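You operate a simulated robot arm through the tools that you are given. There is no shell and no other tool.

You run a simulated robot arm. Do the job below in one go: nothing can be reset, and whatever is moved stays where it is left.

TASK
Gauge the swaged stub in the rack with both plugs.
Fine: GO goes down to its shoulder, NO GO stays on the rim; each plug goes back in its stand. Set down upright: blue plug gauge, purple plug gauge.

The check looks at the end state, three seconds after you hand in, the way a careful person would. Anything else that was tipped, shoved, dropped, spilled or broken makes it a failure.

THE ROBOT
A 7-joint arm with a two-finger gripper, fixed in place. Base frame: the origin is at the foot of the arm, x ahead of it, y to its left, z up; the work surface is at about z = 800. Units: mm, degrees, N and s.
With the tool pointing down near the work surface it reaches from about 340 to 720 mm from the base axis. Its first joint turns from -66.0 to 66.0 degrees. Payload 2.45 kg.
The TCP is the grasp point between the finger pads, 26 mm short of the fingertips. In the tool frame z runs along the fingers and y along their closing line. Largest opening 96 mm; the body of the gripper starts 69 mm behind the TCP.
Orientation is told as [roll, pitch, yaw] about the base's x, y, z axes, in that order, counted from this pose: with the fingers straight down and closing along the base's y, the tool's x points along the base's -x, its y along +y and its z along -z.

THE INTERFACE
- The arm moves only by the tool play_rows. Its argument "plan" is one flat list of numbers, 7 for each row, row after row: the turn, a rotation vector about the tool's x, y, z in degrees, then the shift along the tool's x, y, z in mm, then the finger opening in mm, from 0 to 96. In form: [rx, ry, rz, x, y, z, hand, rx, ry, rz, x, y, z, hand, ...]. A call has 1 to 20 rows; each row is the pose to reach, as a shift and turn from the pose commanded when the call began, along the tool's axes at that moment. Rows are played at 5 a second. More than 50 mm and 8.6 degrees between two rows, or a gripper value outside its range, and nothing of the call is played. Where a pose cannot be reached the arm comes as near as it can. A force on the tool above 40 N (or 10 N above the force at the start of the call, whichever is more), or a blocked arm, ends the call early, and 0.2 s more pass. Each finger halts on what it meets, pressing with about 43 N; the grip force reading is that of the motor and also rises with nothing between the fingers. The clock runs only during rows and for 0.2 s after the last one: add rows that repeat a pose to give the fingers time. It gives the time, the measured TCP pose, the force on the tool (base axes), the opening and the grip force at its end, in the units of the frame above (readings bear some noise), with the torque about the TCP (base axes, N m) and any sound that the robot's microphone picked up.
- Cameras (640 x 400 px; columns grow to the right, rows downward): "scene" is fixed at [163.2, -384.7, 1431.5]; the picture's right is [0.82, -0.58, 0.00], its down [-0.29, -0.41, -0.87] and it looks along [0.50, 0.71, -0.50] (base axes); focal length 368 px, centre (320, 200). "wrist" rides on the gripper at [82, 3, -98] in the tool frame; the picture's right is [-0.04, 1.00, 0.00], its down [-0.73, -0.03, -0.68] and it looks along [-0.68, -0.03, 0.73] (tool axes); focal length 256 px, centre (320, 200). There is no depth. A picture from a camera that has moved, and an enlarged one, comes with that camera's place and axes in the base frame and with its lens.
- camera(camera): a new picture of that camera. No time passes.
- inspect(camera, box): a new picture of the part [left, top, right, bottom] of that camera's present view, enlarged. No time passes.
- job_done(): hands the job in; it is judged then, once.

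Nothing tells you positions but the pictures and the camera data. Unless the task says otherwise, let go and move clear before handing in.

The tools are called after "Call:" by a JSON object that holds its "method" and its "body". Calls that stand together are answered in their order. play_rows: Moves the arm, as the interface text tells. Its arguments: {"type":"object","properties":{"plan":{"type":"array","items":{"type":"number"}}},"required":["plan"]} The other tools are called the same way: camera (camera) takes a picture; inspect (camera, box) takes an enlarged picture of a part of a camera's view; job_done () hands the job in.

At the start:

```text
time: 0.0
position: [355.1, 119.6, 1102.2]
ee_rot: [0.0, 0.1, 0.0]
ft_force: [0.4, -0.3, 0.8]
wrist_torque: [0.04, 0.0, 0.0]
grip_width: 96.2
grasp_force: 0.1
```

scene: 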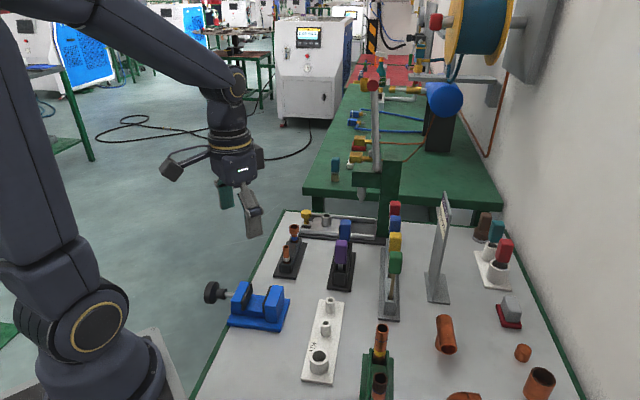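
wrist: 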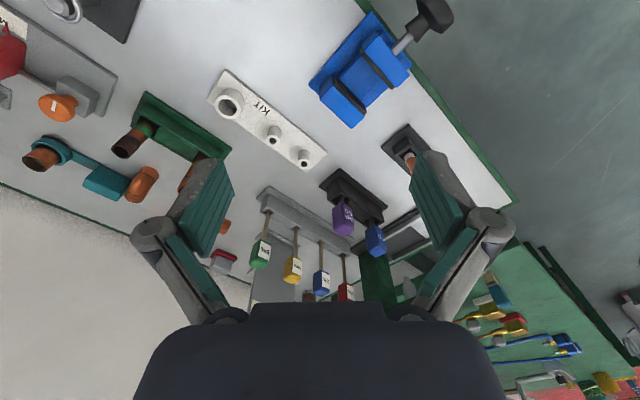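

I see a bench with a stand holding purple and blue plugs, a black rack with copper stubs next to it, and various other items. I'll look closer before moving.

Call:
{"method": "inspect", "body": {"camera": "scene", "box": [260, 190, 420, 300]}}

Call:
{"method": "inspect", "body": {"camera": "scene", "box": [220, 280, 420, 400]}}

Call:
{"method": "inspect", "body": {"camera": "wrist", "box": [300, 100, 460, 260]}}

Call:
{"method": "inspect", "body": {"camera": "wrist", "box": [0, 50, 340, 310]}}

```text
3.64 times, centred on (340, 245) of scene
camera zoom: at [163.2, -384.7, 1431.5], right [0.82, -0.58, 0.0], down [-0.29, -0.41, -0.87], along [0.5, 0.71, -0.5], focal length 1337 px, centre (247, 36)
```

zoom: 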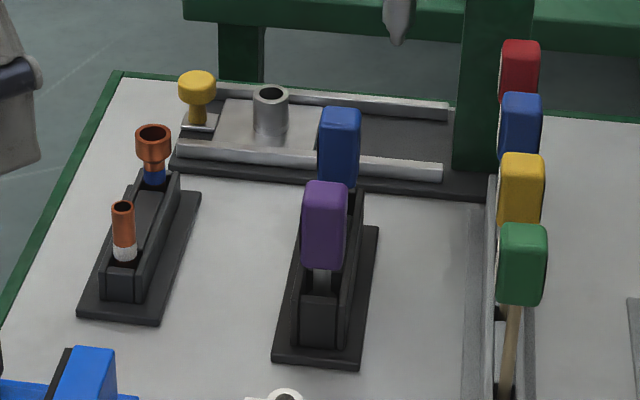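

```text
3.20 times, centred on (320, 340) of scene
camera zoom: at [163.2, -384.7, 1431.5], right [0.82, -0.58, 0.0], down [-0.29, -0.41, -0.87], along [0.5, 0.71, -0.5], focal length 1177 px, centre (320, -248)
```

zoom: 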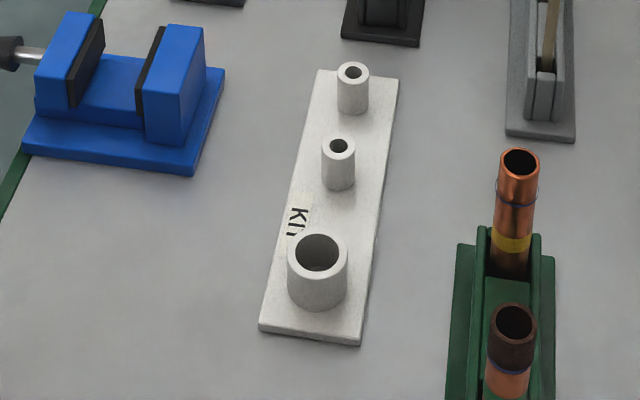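

```text
2.50 times, centred on (380, 180) of wrist
camera zoom: at [272.9, 121.4, 1200.3], right [0.04, 1.0, 0.0], down [0.73, -0.03, 0.68], along [0.68, -0.03, -0.73], focal length 640 px, centre (170, 250)
```

zoom: 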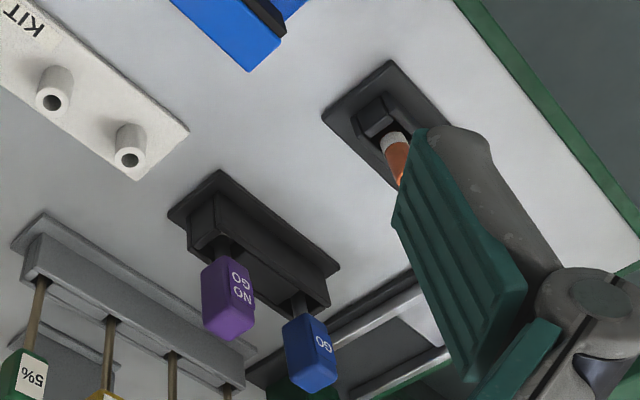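

```text
1.54 times, centred on (170, 180) of wrist
camera zoom: at [272.9, 121.4, 1200.3], right [0.04, 1.0, 0.0], down [0.73, -0.03, 0.68], along [0.68, -0.03, -0.73], focal length 394 px, centre (551, 231)
```

zoom: 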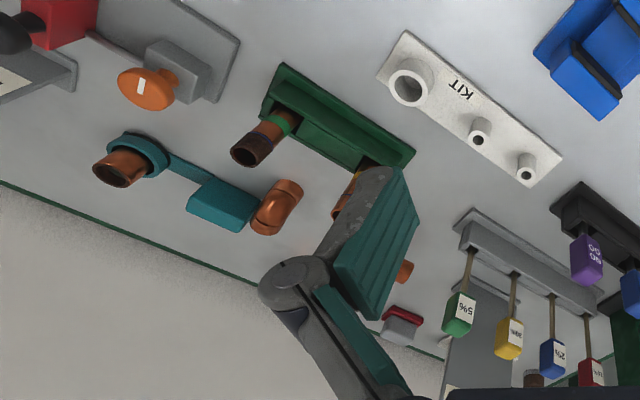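

Blue is labelled GO and purple NO GO, both standing in a black stand at about (600–670, 150–190). The black rack beside it holds the flared (swaged) stub with a blue band. I'll move the hand up and turn it 45° to look along the stand.

Call:
{"method": "play_rows", "body": {"plan": [0, 0, -5.6, -21.9, -8.1, 9, 96, 0, 0, -11.25, -43.7, -16.2, 18, 96, 0, 0, -16.9, -65.6, -24.2, 27, 96, 0, 0, -22.5, -87.5, -32.3, 36, 96, 0, 0, -28.1, -109.3, -40.4, 45, 96, 0, 0, -33.75, -131.2, -48.5, 54, 96, 0, 0, -39.4, -153, -56.5, 63, 96, 0, 0, -45, -174.9, -64.6, 72, 96, 0, 0, -45, -174.9, -64.6, 72, 96]}}

Call:
{"method": "camera", "body": {"camera": "wrist"}}

Call:
{"method": "camera", "body": {"camera": "scene"}}

```text
time: 2.0
position: [529.7, 53.9, 1028.3]
ee_rot: [0.0, 0.0, 45.2]
ft_force: [0.5, -0.5, -0.6]
wrist_torque: [0.0, 0.0, 0.03]
grip_width: 96.1
grasp_force: 0.0
```

```text
taken
camera wrist: at [470.2, -2.3, 1126.8], right [-0.68, 0.73, 0.0], down [0.54, 0.5, 0.68], along [0.5, 0.46, -0.73], focal length 256 px, centre (320, 200)
```

wrist: 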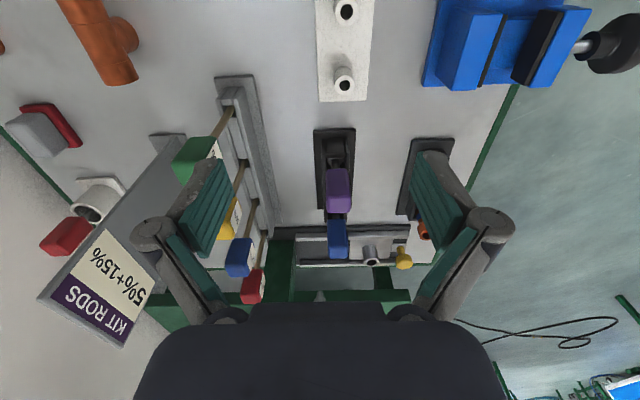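

```text
taken
```

scene: 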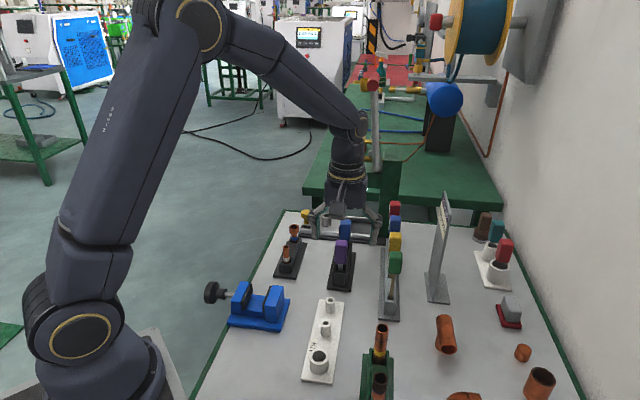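

The stand runs almost exactly along the hand's viewing direction. I'll zoom in to get the plug handle sizes and their positions.

Call:
{"method": "inspect", "body": {"camera": "wrist", "box": [290, 110, 390, 270]}}

Call:
{"method": "inspect", "body": {"camera": "wrist", "box": [390, 120, 490, 280]}}

Call:
{"method": "inspect", "body": {"camera": "scene", "box": [320, 210, 370, 300]}}

Call:
{"method": "inspect", "body": {"camera": "scene", "box": [265, 210, 325, 290]}}

```text
2.50 times, centred on (340, 190) of wrist
camera zoom: at [470.2, -2.3, 1126.8], right [-0.68, 0.73, 0.0], down [0.54, 0.5, 0.68], along [0.5, 0.46, -0.73], focal length 640 px, centre (270, 225)
```

zoom: 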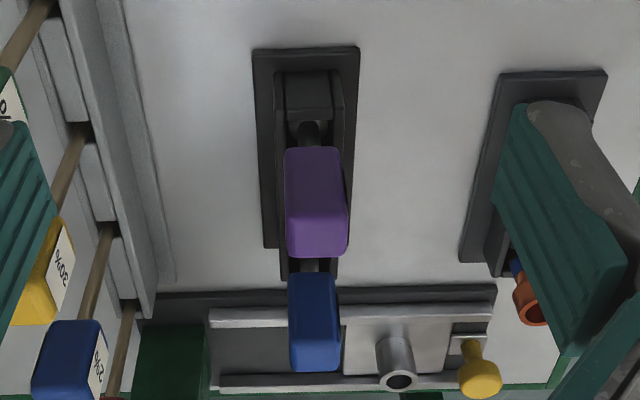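

```text
2.50 times, centred on (440, 200) of wrist
camera zoom: at [470.2, -2.3, 1126.8], right [-0.68, 0.73, 0.0], down [0.54, 0.5, 0.68], along [0.5, 0.46, -0.73], focal length 640 px, centre (20, 200)
```

zoom: 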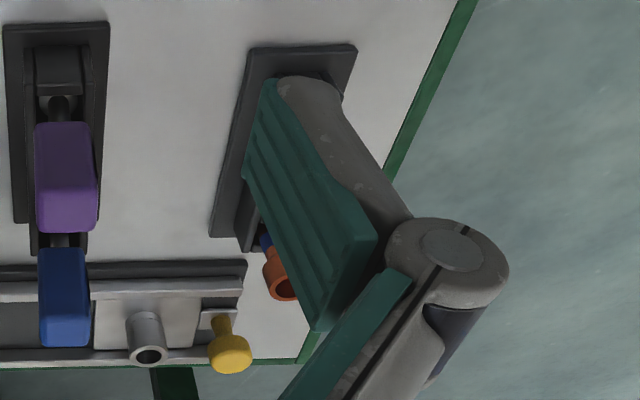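

```text
4.44 times, centred on (345, 255) of scene
camera zoom: at [163.2, -384.7, 1431.5], right [0.82, -0.58, 0.0], down [-0.29, -0.41, -0.87], along [0.5, 0.71, -0.5], focal length 1634 px, centre (209, -44)
```

zoom: 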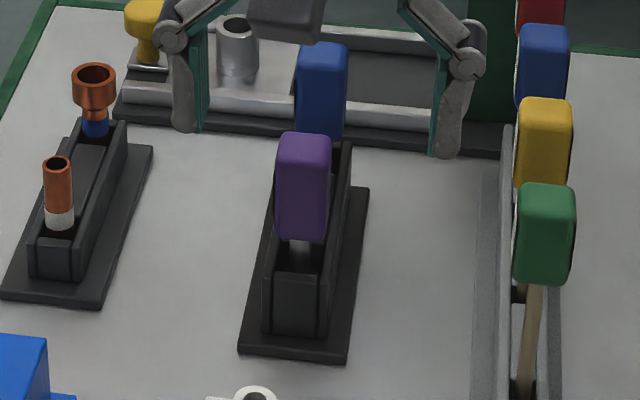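

```text
5.00 times, centred on (295, 250) of scene
camera zoom: at [163.2, -384.7, 1431.5], right [0.82, -0.58, 0.0], down [-0.29, -0.41, -0.87], along [0.5, 0.71, -0.5], focal length 1839 px, centre (445, -50)
```

zoom: 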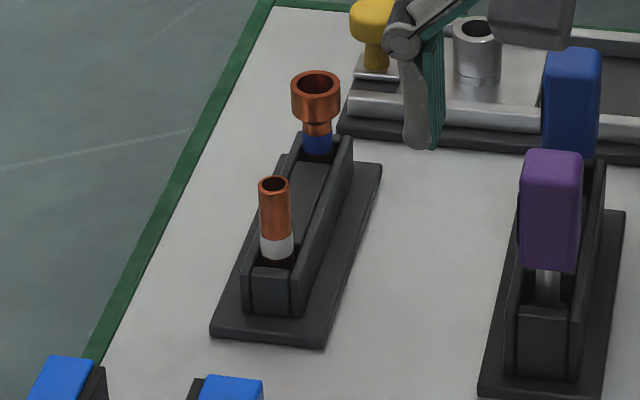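

The stand's centre line runs through about (580,126) to (708,214) at 45°. I'll zoom tighter on the handles for exact edges.

Call:
{"method": "inspect", "body": {"camera": "wrist", "box": [305, 155, 375, 265]}}

Call:
{"method": "inspect", "body": {"camera": "scene", "box": [322, 215, 367, 295]}}

Call:
{"method": "inspect", "body": {"camera": "scene", "box": [275, 215, 315, 285]}}

```text
3.64 times, centred on (340, 210) of wrist
camera zoom: at [470.2, -2.3, 1126.8], right [-0.68, 0.73, 0.0], down [0.54, 0.5, 0.68], along [0.5, 0.46, -0.73], focal length 931 px, centre (247, 164)
```

zoom: 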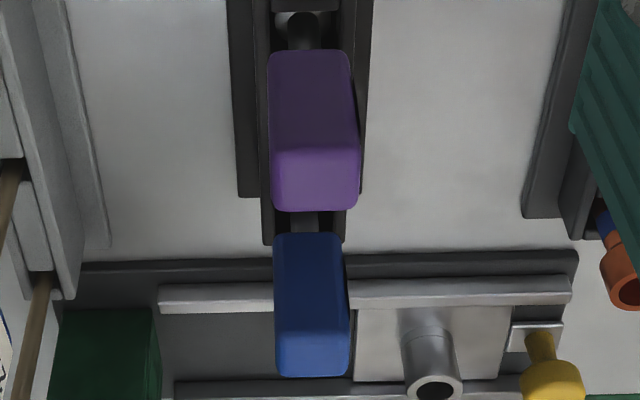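

```text
5.00 times, centred on (344, 255) of scene
camera zoom: at [163.2, -384.7, 1431.5], right [0.82, -0.58, 0.0], down [-0.29, -0.41, -0.87], along [0.5, 0.71, -0.5], focal length 1839 px, centre (198, -75)
```

zoom: 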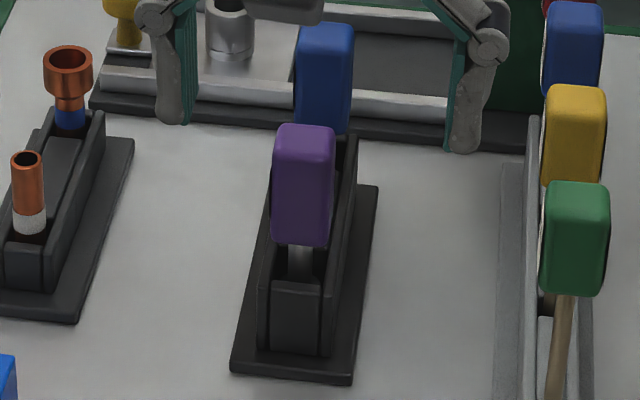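

```text
5.71 times, centred on (295, 250) of scene
camera zoom: at [163.2, -384.7, 1431.5], right [0.82, -0.58, 0.0], down [-0.29, -0.41, -0.87], along [0.5, 0.71, -0.5], focal length 2102 px, centre (463, -86)
```

zoom: 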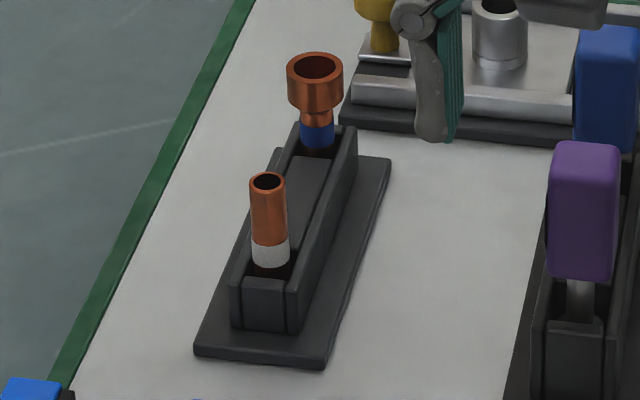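

The swaged stub's rim is around (580,327) at z≈872. I'll zoom right in on the stub rim and the plug pins to compare diameters.

Call:
{"method": "inspect", "body": {"camera": "scene", "box": [284, 218, 308, 248]}}

Call:
{"method": "inspect", "body": {"camera": "scene", "box": [326, 255, 362, 295]}}

Call:
{"method": "inspect", "body": {"camera": "wrist", "box": [310, 120, 370, 180]}}

```text
13.33 times, centred on (296, 233) of scene
camera zoom: at [163.2, -384.7, 1431.5], right [0.82, -0.58, 0.0], down [-0.29, -0.41, -0.87], along [0.5, 0.71, -0.5], focal length 4904 px, centre (640, -240)
```

zoom: 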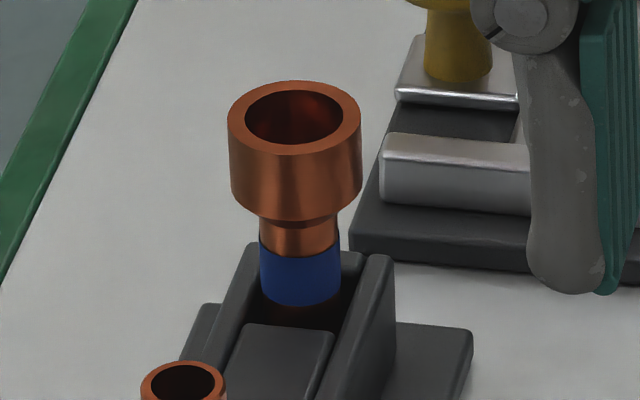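

```text
10.00 times, centred on (344, 275) of scene
camera zoom: at [163.2, -384.7, 1431.5], right [0.82, -0.58, 0.0], down [-0.29, -0.41, -0.87], along [0.5, 0.71, -0.5], focal length 3678 px, centre (80, -550)
```

zoom: 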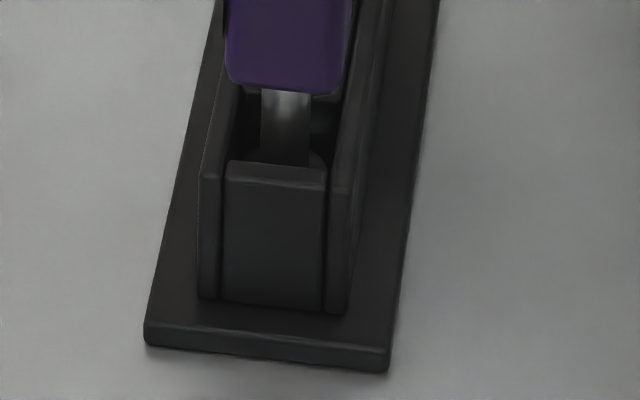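

```text
6.67 times, centred on (340, 150) of wrist
camera zoom: at [470.2, -2.3, 1126.8], right [-0.68, 0.73, 0.0], down [0.54, 0.5, 0.68], along [0.5, 0.46, -0.73], focal length 1707 px, centre (187, 533)
```

zoom: 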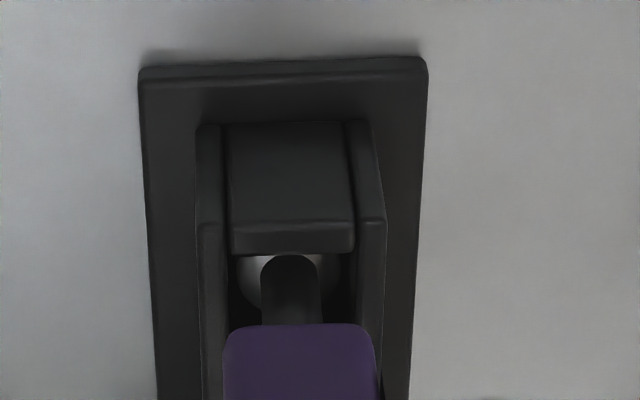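

The plugs have a thin neck with a wider gauging end (~20 mm) down in the stand, which suits the 20 mm cup of the swaged stub. Before reaching for blue I'll check the tall fixture behind the stand.

Call:
{"method": "inspect", "body": {"camera": "scene", "box": [290, 60, 450, 260]}}

Call:
{"method": "inspect", "body": {"camera": "wrist", "box": [180, 180, 480, 310]}}

```text
2.00 times, centred on (370, 160) of scene
camera zoom: at [163.2, -384.7, 1431.5], right [0.82, -0.58, 0.0], down [-0.29, -0.41, -0.87], along [0.5, 0.71, -0.5], focal length 736 px, centre (220, 280)
```

zoom: 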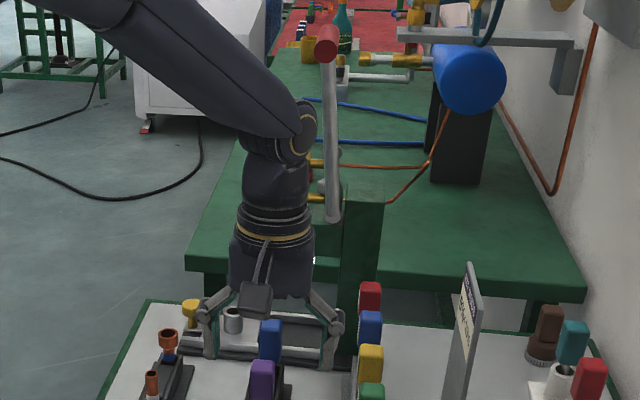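

```text
2.13 times, centred on (330, 245) of wrist
camera zoom: at [470.2, -2.3, 1126.8], right [-0.68, 0.73, 0.0], down [0.54, 0.5, 0.68], along [0.5, 0.46, -0.73], focal length 546 px, centre (299, 104)
```

zoom: 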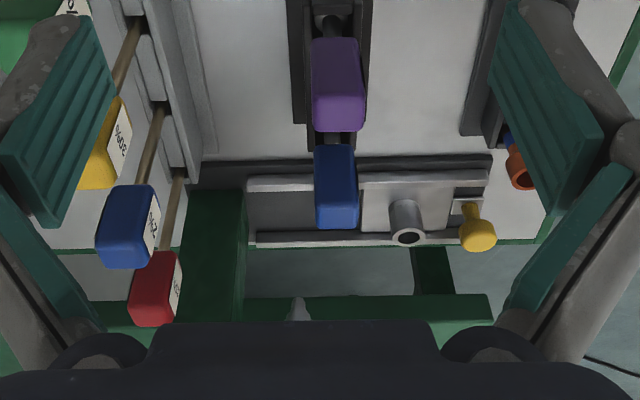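

Behind the stand is a small press, with its column at about (820,210) and its ram tip near (767,273,915), so I'll keep the hand clear of that. Next I'll hover above the blue GO plug at about (675,221) with the fingers at 60 mm and look again.

Call:
{"method": "play_rows", "body": {"plan": [0, 0, 0, -27, 2, 5, 90, 0, 0, 0, -55, 4, 10, 84, 0, 0, 0, -83, 5.5, 15, 78, 0, 0, 0, -110, 7.5, 22, 72, 0, 0, 0, -138, 9.3, 30, 66, 0, 0, 0, -166, 11, 38, 60, 0, 0, 0, -194, 13, 46, 60, 0, 0, 0, -221, 14.6, 54, 60, 0, 0, 0, -221, 14.6, 54, 60, 0, 0, 0, -221, 14.6, 54, 60]}}

Call:
{"method": "camera", "body": {"camera": "wrist"}}

Call:
{"method": "camera", "body": {"camera": "scene"}}

```text
time: 4.2
position: [674.4, 220.2, 976.0]
ee_rot: [0.0, -0.1, 45.0]
ft_force: [-0.3, 0.2, -0.2]
wrist_torque: [0.01, -0.04, 0.01]
grip_width: 60.0
grasp_force: 0.1
```

```text
taken
camera wrist: at [614.2, 164.3, 1074.4], right [-0.68, 0.73, 0.0], down [0.54, 0.5, 0.68], along [0.5, 0.46, -0.73], focal length 256 px, centre (320, 200)
```

wrist: 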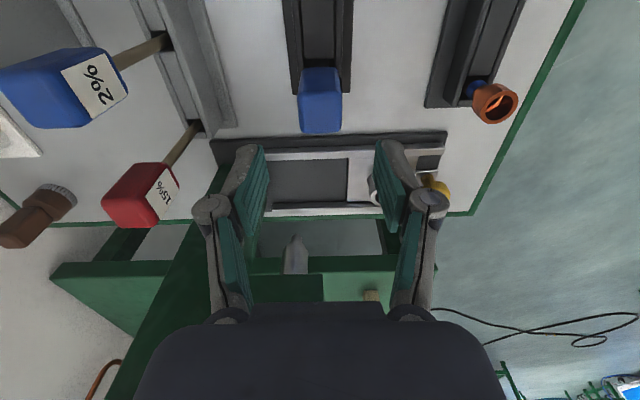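

```text
taken
```

scene: 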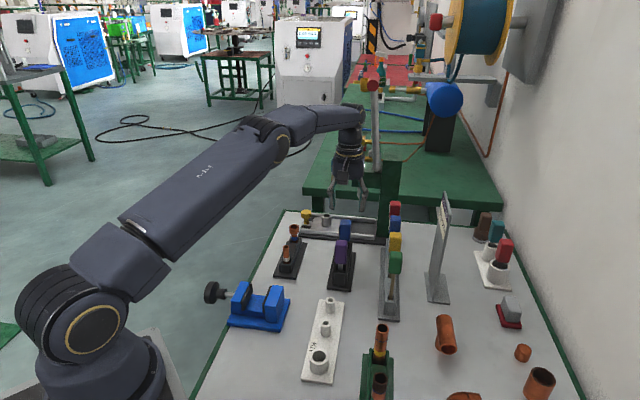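

The hover worked and blue sits slightly left of centre. I'll zoom in on it for exact alignment, and also on the swaged stub, which is visible at upper right.

Call:
{"method": "inspect", "body": {"camera": "wrist", "box": [270, 40, 370, 140]}}

Call:
{"method": "inspect", "body": {"camera": "wrist", "box": [420, 50, 540, 150]}}

Call:
{"method": "inspect", "body": {"camera": "scene", "box": [310, 150, 390, 260]}}

```text
4.00 times, centred on (320, 90) of wrist
camera zoom: at [614.2, 164.3, 1074.4], right [-0.68, 0.73, 0.0], down [0.54, 0.5, 0.68], along [0.5, 0.46, -0.73], focal length 1024 px, centre (320, 640)
```

zoom: 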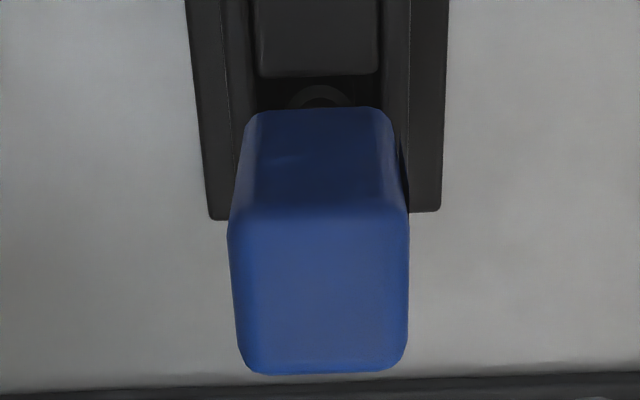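

```text
4.00 times, centred on (480, 100) of wrist
camera zoom: at [614.2, 164.3, 1074.4], right [-0.68, 0.73, 0.0], down [0.54, 0.5, 0.68], along [0.5, 0.46, -0.73], focal length 1024 px, centre (-320, 600)
```

zoom: 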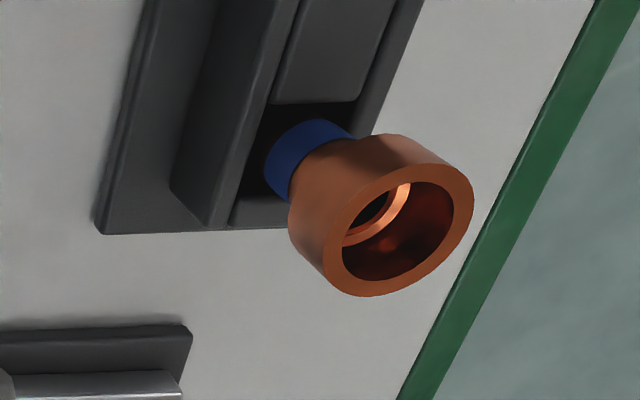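

```text
3.64 times, centred on (350, 205) of scene
camera zoom: at [163.2, -384.7, 1431.5], right [0.82, -0.58, 0.0], down [-0.29, -0.41, -0.87], along [0.5, 0.71, -0.5], focal length 1337 px, centre (211, 182)
```

zoom: 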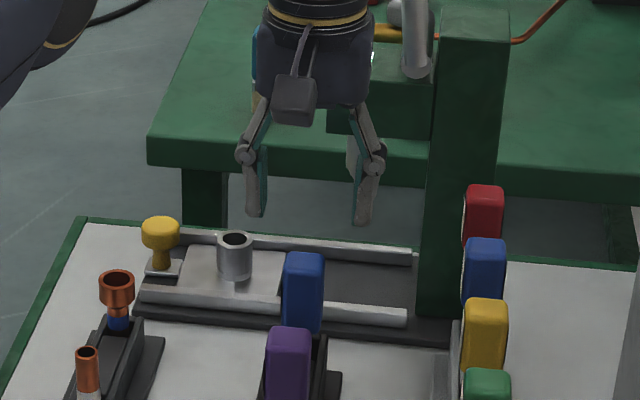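

Estimates for the blue handle still disagree by a few mm along the stand axis. I'll take a tighter scene view to settle it before going down.

Call:
{"method": "inspect", "body": {"camera": "scene", "box": [326, 212, 366, 262]}}

Call:
{"method": "inspect", "body": {"camera": "wrist", "box": [295, 0, 345, 140]}}

```text
8.00 times, centred on (346, 237) of scene
camera zoom: at [163.2, -384.7, 1431.5], right [0.82, -0.58, 0.0], down [-0.29, -0.41, -0.87], along [0.5, 0.71, -0.5], focal length 2942 px, centre (112, -96)
```

zoom: 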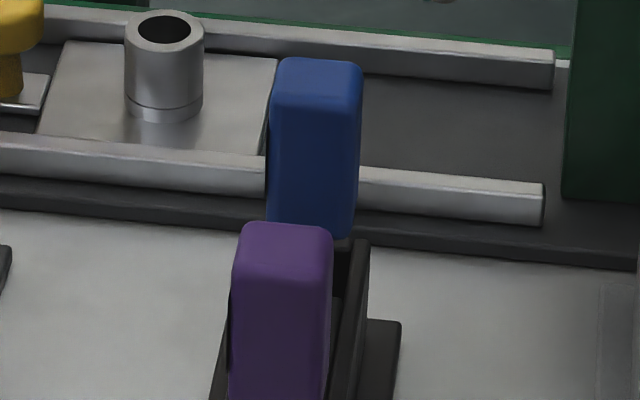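

```text
2.86 times, centred on (320, 70) of wrist
camera zoom: at [614.2, 164.3, 1074.4], right [-0.68, 0.73, 0.0], down [0.54, 0.5, 0.68], along [0.5, 0.46, -0.73], focal length 731 px, centre (320, 571)
```

zoom: 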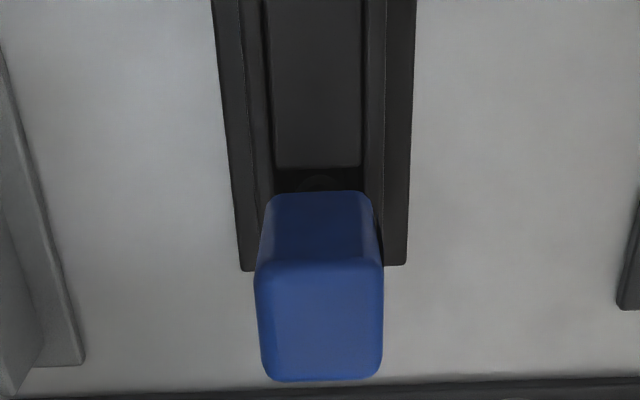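

Triangulating from both cameras puts the blue handle at about (666.5,212), z 869–918 and 28 mm square, which is 11 mm back from the hand. I'll shift, descend to straddle it and check before closing.

Call:
{"method": "play_rows", "body": {"plan": [0, 0, 0, 5.5, 0, 0, 60, 0, 0, 0, 11, 0, 0, 60, 0, 0, 0, 11, 0, 20, 60, 0, 0, 0, 11, 0, 40, 60, 0, 0, 0, 11, 0, 60, 60, 0, 0, 0, 11, 0, 72, 60, 0, 0, 0, 11, 0, 80, 60, 0, 0, 0, 11, 0, 80, 60]}}

Call:
{"method": "camera", "body": {"camera": "wrist"}}

Call:
{"method": "inspect", "body": {"camera": "scene", "box": [310, 180, 390, 280]}}

```text
time: 6.0
position: [667.3, 211.9, 896.1]
ee_rot: [0.0, 0.0, 45.1]
ft_force: [-0.2, 0.9, -0.2]
wrist_torque: [0.01, 0.01, 0.01]
grip_width: 60.0
grasp_force: 0.1
```

```text
taken
camera wrist: at [607.8, 156.5, 993.9], right [-0.68, 0.73, 0.0], down [0.54, 0.5, 0.68], along [0.5, 0.46, -0.73], focal length 256 px, centre (320, 200)
```

wrist: 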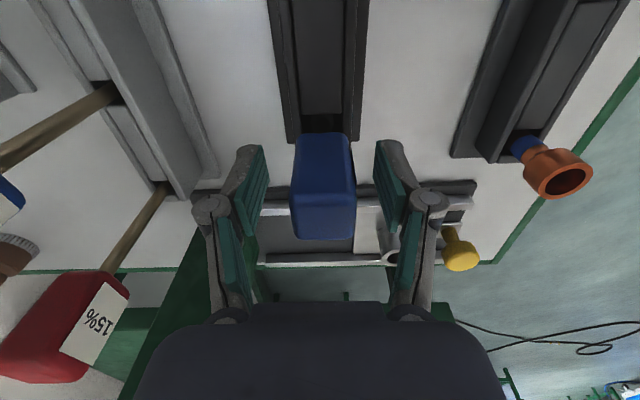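

```text
4.00 times, centred on (350, 230) of scene
camera zoom: at [163.2, -384.7, 1431.5], right [0.82, -0.58, 0.0], down [-0.29, -0.41, -0.87], along [0.5, 0.71, -0.5], focal length 1471 px, centre (200, 80)
```

zoom: 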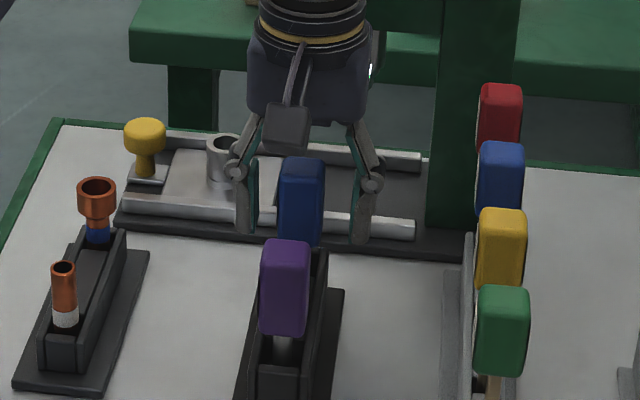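

The handle lines up with the fingers as predicted. One quick zoom to check the lateral centring before closing.

Call:
{"method": "inspect", "body": {"camera": "wrist", "box": [270, 120, 380, 250]}}

```text
3.08 times, centred on (325, 185) of wrist
camera zoom: at [607.8, 156.5, 993.9], right [-0.68, 0.73, 0.0], down [0.54, 0.5, 0.68], along [0.5, 0.46, -0.73], focal length 788 px, centre (305, 246)
```

zoom: 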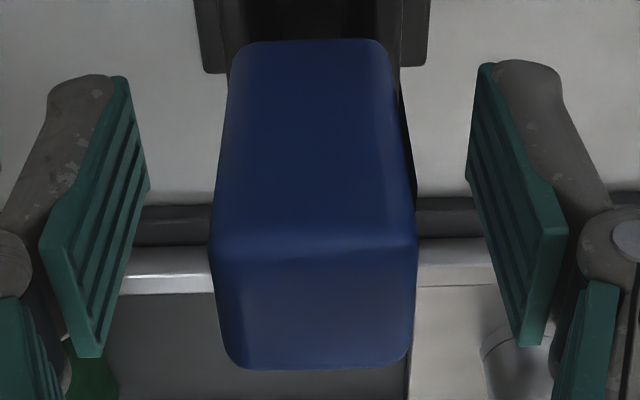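

The handle sits about 1 mm to +y of the finger midline, so I'll shift by that amount and close gently.

Call:
{"method": "play_rows", "body": {"plan": [0, 0, 0, -0.3, 1, 0, 60, 0, 0, 0, -0.3, 1, 0, 45, 0, 0, 0, -0.3, 1, 0, 34, 0, 0, 0, -0.3, 1, 0, 22, 0, 0, 0, -0.3, 1, 0, 18, 0, 0, 0, -0.3, 1, 0, 18]}}

Call:
{"method": "inspect", "body": {"camera": "wrist", "box": [250, 100, 400, 260]}}

```text
time: 7.4
position: [667.2, 214.6, 896.1]
ee_rot: [0.1, 0.0, 45.0]
ft_force: [-0.6, -0.2, 0.5]
wrist_torque: [-0.01, -0.01, -0.01]
grip_width: 26.9
grasp_force: 42.9
```

```text
2.50 times, centred on (325, 180) of wrist
camera zoom: at [607.6, 157.8, 994.1], right [-0.68, 0.73, 0.0], down [0.54, 0.5, 0.68], along [0.5, 0.46, -0.73], focal length 640 px, centre (308, 250)
```

zoom: 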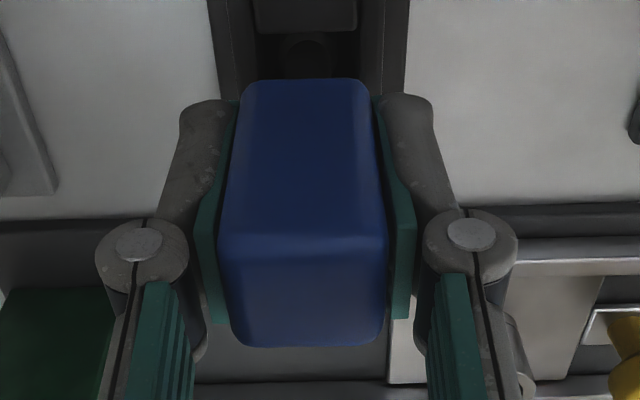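

Grip is on the blue handle (26.9 mm, 43 N). Now I'll lift it straight up 80 mm and look at the plug.

Call:
{"method": "play_rows", "body": {"plan": [0, 0, 0, 0, 0, -4, 18, 0, 0, 0, 0, 0, -12, 18, 0, 0, 0, 0, 0, -24, 18, 0, 0, 0, 0, 0, -36, 18, 0, 0, 0, 0, 0, -50, 18, 0, 0, 0, 0, 0, -65, 18, 0, 0, 0, 0, 0, -80, 18, 0, 0, 0, 0, 0, -80, 18]}}

Call:
{"method": "camera", "body": {"camera": "wrist"}}

Call:
{"method": "inspect", "body": {"camera": "scene", "box": [310, 170, 390, 280]}}

```text
time: 9.2
position: [667.1, 212.8, 976.4]
ee_rot: [0.0, 0.1, 44.9]
ft_force: [-0.3, 0.3, -0.4]
wrist_torque: [-0.01, -0.02, -0.01]
grip_width: 26.8
grasp_force: 43.1
```

```text
taken
camera wrist: at [607.1, 156.8, 1074.5], right [-0.68, 0.73, 0.0], down [0.54, 0.5, 0.68], along [0.5, 0.46, -0.73], focal length 256 px, centre (320, 200)
```

wrist: 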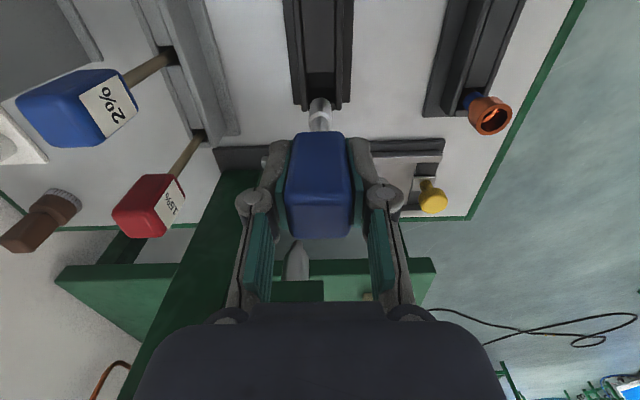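

```text
3.64 times, centred on (350, 225) of scene
camera zoom: at [163.2, -384.7, 1431.5], right [0.82, -0.58, 0.0], down [-0.29, -0.41, -0.87], along [0.5, 0.71, -0.5], focal length 1337 px, centre (211, 109)
```

zoom: 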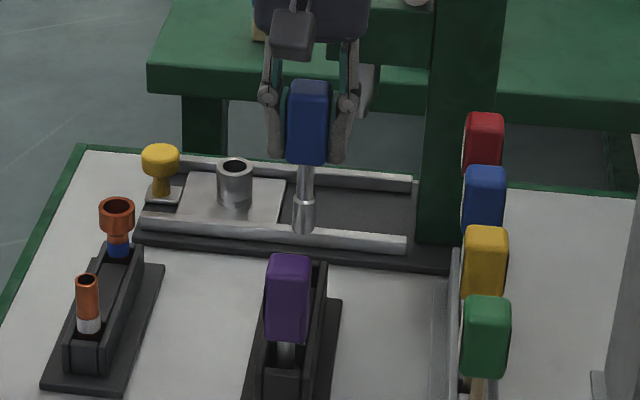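

The blue plug is clear of its stand, and it shows a neck and a wider tip. I'll zoom on the tip in both views.

Call:
{"method": "inspect", "body": {"camera": "wrist", "box": [280, 60, 360, 160]}}

Call:
{"method": "inspect", "body": {"camera": "scene", "box": [325, 190, 360, 240]}}

Call:
{"method": "inspect", "body": {"camera": "wrist", "box": [450, 60, 530, 150]}}

```text
4.00 times, centred on (320, 110) of wrist
camera zoom: at [607.1, 156.8, 1074.5], right [-0.68, 0.73, 0.0], down [0.54, 0.5, 0.68], along [0.5, 0.46, -0.73], focal length 1024 px, centre (320, 560)
```

zoom: 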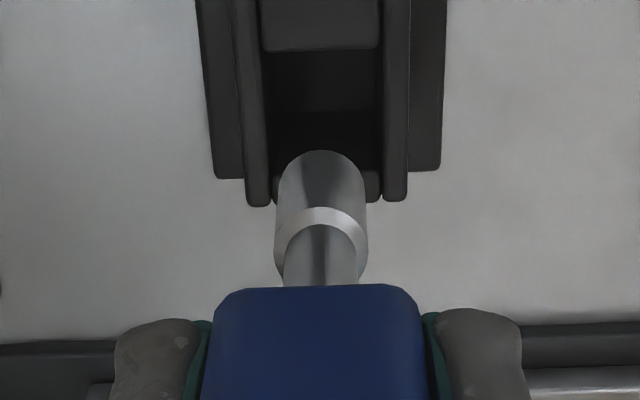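

```text
8.00 times, centred on (342, 215) of scene
camera zoom: at [163.2, -384.7, 1431.5], right [0.82, -0.58, 0.0], down [-0.29, -0.41, -0.87], along [0.5, 0.71, -0.5], focal length 2942 px, centre (140, 80)
```

zoom: 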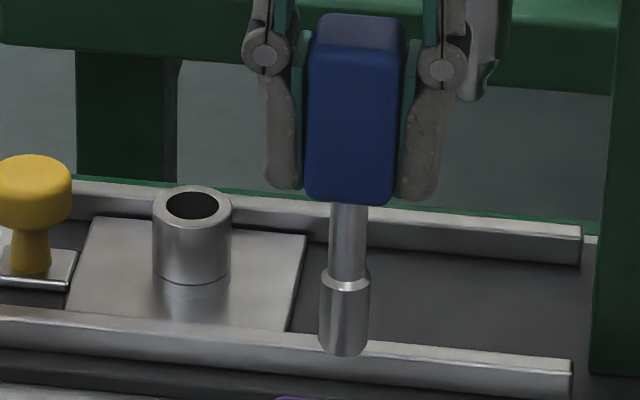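

```text
4.44 times, centred on (490, 105) of wrist
camera zoom: at [607.1, 156.8, 1074.5], right [-0.68, 0.73, 0.0], down [0.54, 0.5, 0.68], along [0.5, 0.46, -0.73], focal length 1138 px, centre (-436, 622)
```

zoom: 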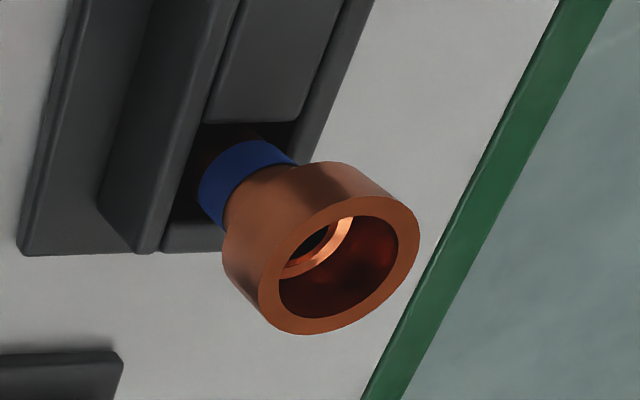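

The plug has a ~42 mm neck and a ~16 mm by 24 mm gauging tip about 94 mm below the grip point, and the cup bore is about 20 mm. I'll raise it 30 mm and carry it over the swaged stub at (580,327.5).

Call:
{"method": "play_rows", "body": {"plan": [0, 0, 0, 0, 0, -15, 18, 0, 0, 0, 0, 0, -30, 18, 0, 0, 0, -3, 15, -32, 18, 0, 0, 0, -6, 38, -32, 18, 0, 0, 0, -9, 64, -32, 18, 0, 0, 0, -12, 90, -32, 18, 0, 0, 0, -15, 113, -32, 18, 0, 0, 0, -18, 132, -32, 18, 0, 0, 0, -19, 142.6, -32, 18, 0, 0, 0, -19, 142.6, -32, 18, 0, 0, 0, -19, 142.6, -32, 18]}}

Call:
{"method": "camera", "body": {"camera": "wrist"}}

Call:
{"method": "inspect", "body": {"camera": "wrist", "box": [270, 60, 370, 170]}}

Call:
{"method": "inspect", "body": {"camera": "scene", "box": [270, 170, 330, 270]}}

```text
time: 11.6
position: [578.6, 328.5, 1008.1]
ee_rot: [0.0, 0.0, 45.0]
ft_force: [-0.5, 0.1, -0.7]
wrist_torque: [-0.02, 0.02, -0.03]
grip_width: 27.1
grasp_force: 43.3
```

```text
taken
camera wrist: at [518.6, 272.5, 1106.0], right [-0.68, 0.73, 0.0], down [0.54, 0.5, 0.68], along [0.5, 0.46, -0.73], focal length 256 px, centre (320, 200)
```

wrist: 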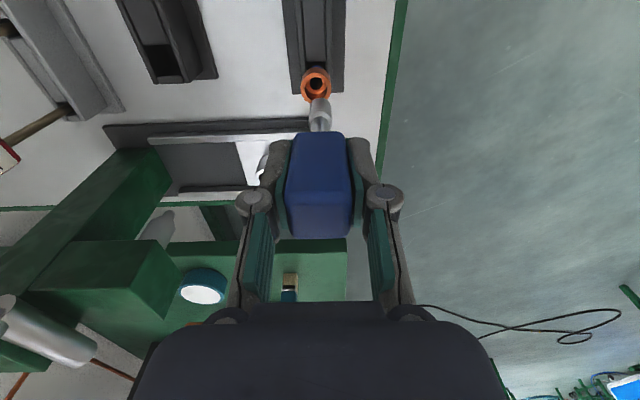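

```text
3.64 times, centred on (320, 115) of wrist
camera zoom: at [518.6, 272.5, 1106.0], right [-0.68, 0.73, 0.0], down [0.54, 0.5, 0.68], along [0.5, 0.46, -0.73], focal length 931 px, centre (320, 509)
```

zoom: 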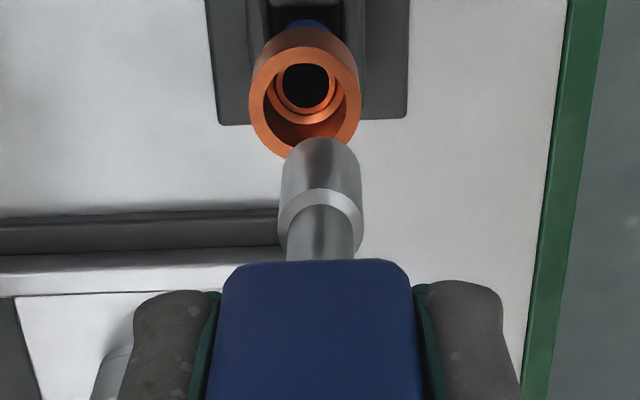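

```text
4.00 times, centred on (300, 220) of scene
camera zoom: at [163.2, -384.7, 1431.5], right [0.82, -0.58, 0.0], down [-0.29, -0.41, -0.87], along [0.5, 0.71, -0.5], focal length 1471 px, centre (400, 120)
```

zoom: 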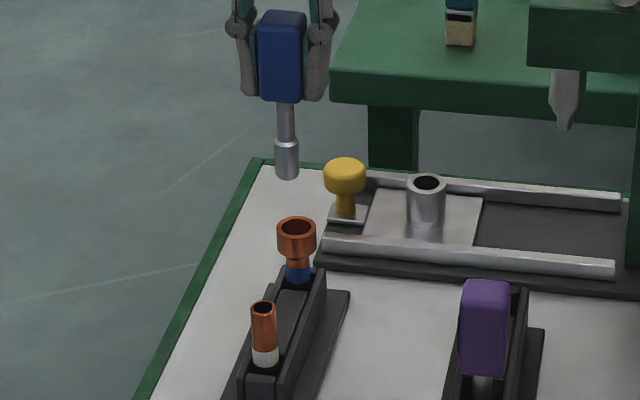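

Plug is above the swaged stub, offset slightly in both views. I'll zoom in on both to measure the offset.

Call:
{"method": "inspect", "body": {"camera": "scene", "box": [280, 195, 312, 245]}}

Call:
{"method": "inspect", "body": {"camera": "wrist", "box": [295, 60, 345, 130]}}

```text
8.00 times, centred on (296, 220) of scene
camera zoom: at [163.2, -384.7, 1431.5], right [0.82, -0.58, 0.0], down [-0.29, -0.41, -0.87], along [0.5, 0.71, -0.5], focal length 2942 px, centre (512, 40)
```

zoom: 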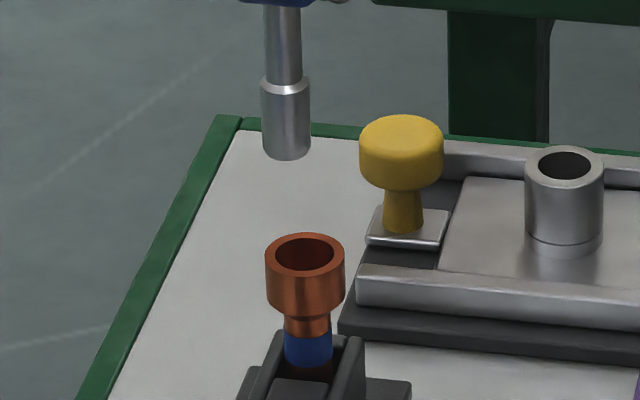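

```text
5.71 times, centred on (320, 95) of wrist
camera zoom: at [518.6, 272.5, 1106.0], right [-0.68, 0.73, 0.0], down [0.54, 0.5, 0.68], along [0.5, 0.46, -0.73], focal length 1463 px, centre (320, 800)
```

zoom: 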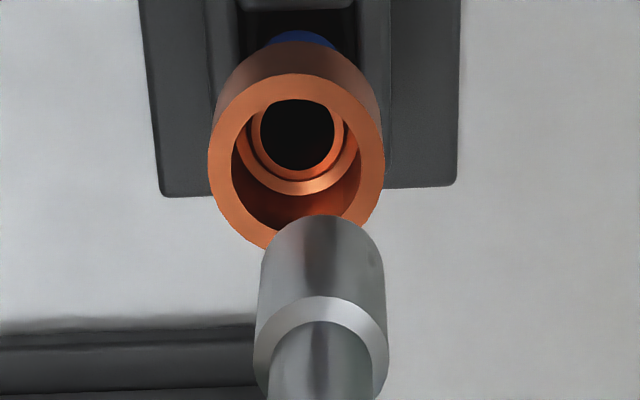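

Both views agree the plug needs about 4 mm toward −y(tool) and 1–2 mm back. I'll correct, lower to just above the rim and re-measure.

Call:
{"method": "play_rows", "body": {"plan": [0, 0, 0, 1.5, -4.1, 0, 18, 0, 0, 0, 1.5, -4.1, 10, 18, 0, 0, 0, 1.5, -4.1, 20, 18, 0, 0, 0, 1.5, -4.1, 28, 18, 0, 0, 0, 1.5, -4.1, 32, 18, 0, 0, 0, 1.5, -4.1, 32, 18]}}

Call:
{"method": "inspect", "body": {"camera": "wrist", "box": [290, 60, 350, 140]}}

Call:
{"method": "inspect", "body": {"camera": "scene", "box": [280, 195, 312, 245]}}

```text
time: 13.0
position: [580.3, 324.3, 975.3]
ee_rot: [0.0, -0.1, 45.0]
ft_force: [-0.1, 0.7, -0.9]
wrist_torque: [0.01, -0.01, 0.01]
grip_width: 27.1
grasp_force: 43.0
```

```text
5.00 times, centred on (320, 100) of wrist
camera zoom: at [521.1, 268.0, 1073.4], right [-0.68, 0.73, 0.0], down [0.54, 0.5, 0.68], along [0.5, 0.46, -0.73], focal length 1280 px, centre (320, 700)
```

zoom: 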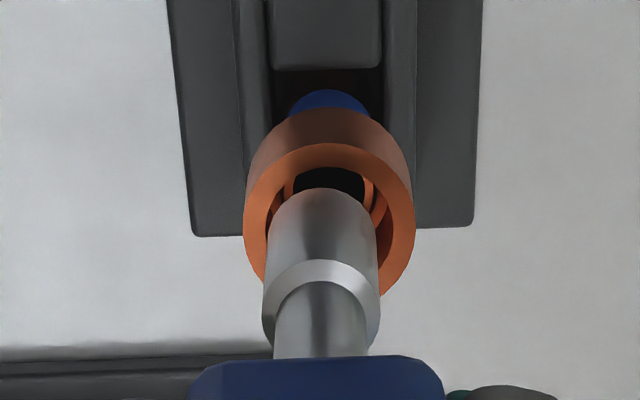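

```text
8.00 times, centred on (296, 220) of scene
camera zoom: at [163.2, -384.7, 1431.5], right [0.82, -0.58, 0.0], down [-0.29, -0.41, -0.87], along [0.5, 0.71, -0.5], focal length 2942 px, centre (512, 40)
```

zoom: 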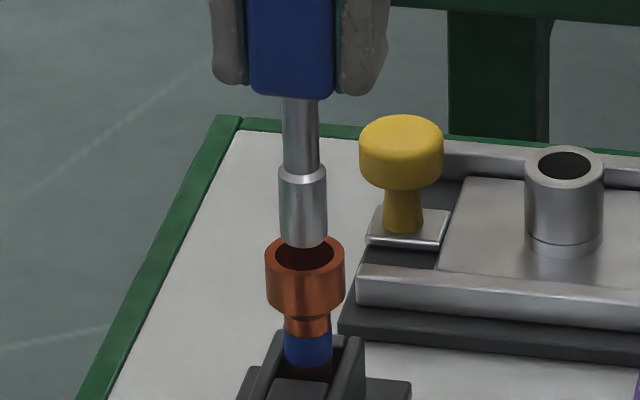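

In the wrist view the plug axis and cup axis are within about 1 mm, and the bore has ~2 mm radial play. I'll lower a few millimetres at a time and watch the force.

Call:
{"method": "play_rows", "body": {"plan": [0, 0, 0, 0, 0.1, 2, 18, 0, 0, 0, 0, 0.1, 4, 18, 0, 0, 0, 0, 0.1, 6, 18, 0, 0, 0, 0, 0.1, 8, 18]}}

Call:
{"method": "inspect", "body": {"camera": "wrist", "box": [290, 60, 350, 140]}}

Call:
{"method": "inspect", "body": {"camera": "scene", "box": [284, 205, 308, 240]}}

```text
time: 14.0
position: [581.0, 324.2, 968.2]
ee_rot: [0.0, 0.0, 45.0]
ft_force: [-0.7, -0.2, -0.8]
wrist_torque: [0.0, -0.01, 0.02]
grip_width: 26.9
grasp_force: 42.5
```

```text
5.00 times, centred on (320, 100) of wrist
camera zoom: at [521.7, 268.0, 1066.1], right [-0.68, 0.73, 0.0], down [0.54, 0.5, 0.68], along [0.5, 0.46, -0.73], focal length 1280 px, centre (320, 700)
```

zoom: 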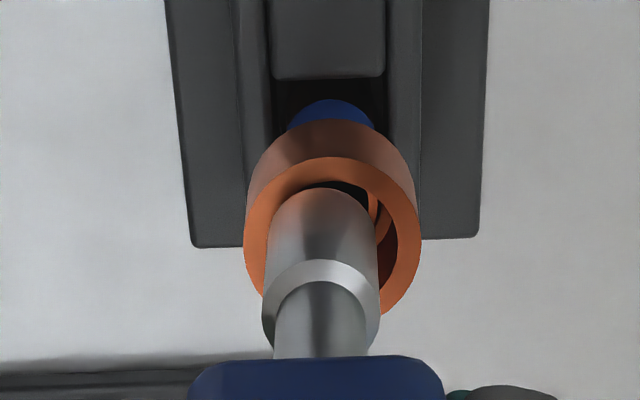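

```text
11.43 times, centred on (296, 222) of scene
camera zoom: at [163.2, -384.7, 1431.5], right [0.82, -0.58, 0.0], down [-0.29, -0.41, -0.87], along [0.5, 0.71, -0.5], focal length 4203 px, centre (594, -57)
```

zoom: 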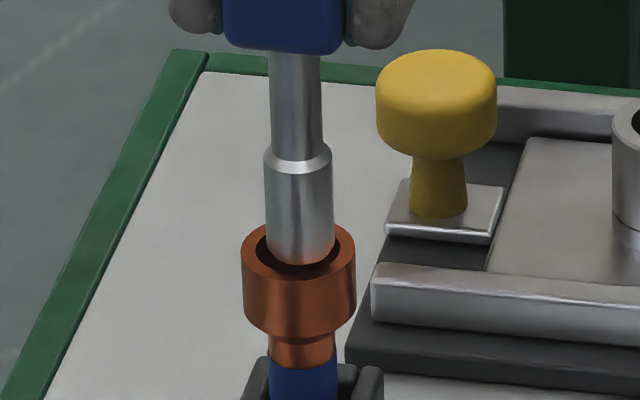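

The tip is at rim height and centred front-to-back, but the cup sits about 1 mm further toward +y(tool). I'll nudge by 0.8 mm and go on down into the cup.

Call:
{"method": "play_rows", "body": {"plan": [0, 0, 0, 0, 0.8, 0, 18, 0, 0, 0, 0, 0.8, 2, 18, 0, 0, 0, 0, 0.8, 4, 18, 0, 0, 0, 0, 0.8, 6, 18, 0, 0, 0, 0, 0.8, 8, 18]}}

Call:
{"method": "inspect", "body": {"camera": "wrist", "box": [290, 60, 350, 140]}}

Call:
{"method": "inspect", "body": {"camera": "scene", "box": [284, 205, 308, 240]}}

```text
time: 15.2
position: [580.0, 324.9, 961.0]
ee_rot: [0.0, -0.1, 45.0]
ft_force: [-1.9, -1.5, 27.0]
wrist_torque: [-0.31, 0.45, -0.03]
grip_width: 27.3
grasp_force: 42.9
```

```text
5.00 times, centred on (320, 100) of wrist
camera zoom: at [520.3, 268.3, 1059.3], right [-0.68, 0.73, 0.0], down [0.54, 0.5, 0.68], along [0.5, 0.46, -0.73], focal length 1280 px, centre (320, 700)
```

zoom: 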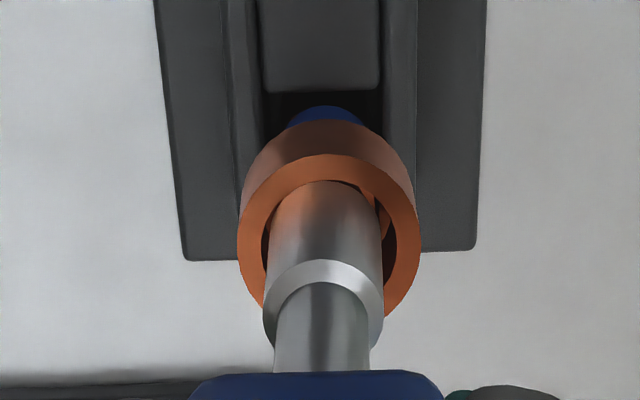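

```text
11.43 times, centred on (296, 222) of scene
camera zoom: at [162.6, -385.0, 1431.5], right [0.82, -0.58, 0.0], down [-0.29, -0.41, -0.87], along [0.5, 0.71, -0.5], focal length 4203 px, centre (594, -57)
```

zoom: 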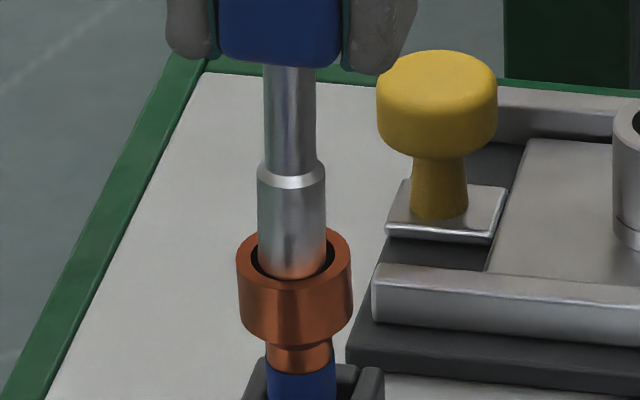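

Contact at 27 N upward, with a torque pointing to the near side of the cup, and the stub has leaned slightly. I'll look closely before doing anything else.

Call:
{"method": "inspect", "body": {"camera": "wrist", "box": [302, 90, 342, 130]}}

Call:
{"method": "inspect", "body": {"camera": "scene", "box": [288, 215, 304, 240]}}

```text
10.00 times, centred on (322, 110) of wrist
camera zoom: at [520.3, 268.3, 1059.3], right [-0.68, 0.73, 0.0], down [0.54, 0.5, 0.68], along [0.5, 0.46, -0.73], focal length 2560 px, centre (300, 1100)
```

zoom: 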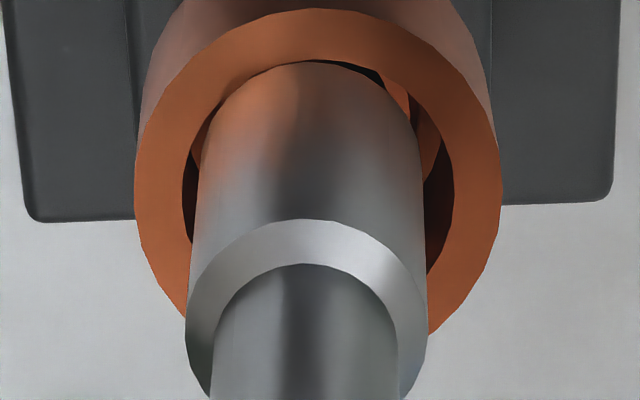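

```text
16.00 times, centred on (296, 228) of scene
camera zoom: at [162.6, -385.0, 1431.5], right [0.82, -0.58, 0.0], down [-0.29, -0.41, -0.87], along [0.5, 0.71, -0.5], focal length 5884 px, centre (704, -240)
```

zoom: 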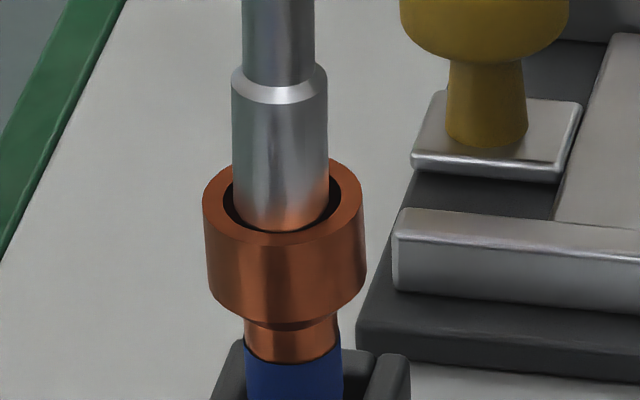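

The full tip length is still visible, so the plug is resting on the near inner edge of the rim rather than inside. I'll back off 5 mm, shift toward the far side and re-check.

Call:
{"method": "play_rows", "body": {"plan": [0, 0, 0, 0, 0, -3, 18, 0, 0, 0, 0, 0, -6, 18, 0, 0, 0, -1.8, 0.6, -6, 18, 0, 0, 0, -1.8, 0.6, -6, 18]}}

Call:
{"method": "inspect", "body": {"camera": "wrist", "box": [302, 85, 342, 125]}}

Call:
{"method": "inspect", "body": {"camera": "scene", "box": [288, 215, 304, 240]}}

```text
time: 16.2
position: [581.4, 326.7, 965.0]
ee_rot: [0.1, 0.1, 44.9]
ft_force: [0.3, -0.4, -0.9]
wrist_torque: [0.02, 0.01, 0.02]
grip_width: 27.0
grasp_force: 42.7
```

```text
10.00 times, centred on (322, 105) of wrist
camera zoom: at [522.0, 270.4, 1063.7], right [-0.68, 0.73, 0.0], down [0.54, 0.5, 0.68], along [0.5, 0.46, -0.73], focal length 2560 px, centre (300, 1150)
```

zoom: 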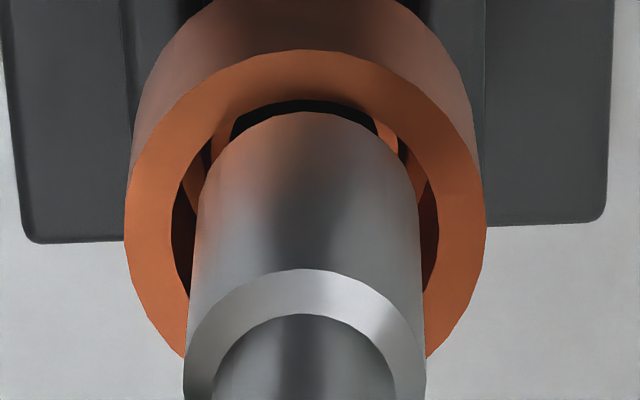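

```text
16.00 times, centred on (296, 228) of scene
camera zoom: at [163.2, -384.7, 1431.5], right [0.82, -0.58, 0.0], down [-0.29, -0.41, -0.87], along [0.5, 0.71, -0.5], focal length 5884 px, centre (704, -240)
```

zoom: 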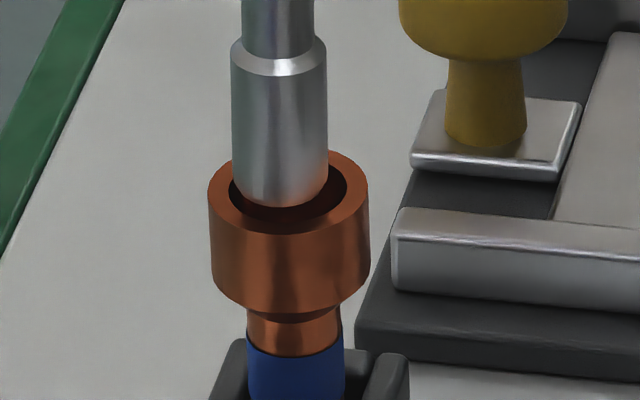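

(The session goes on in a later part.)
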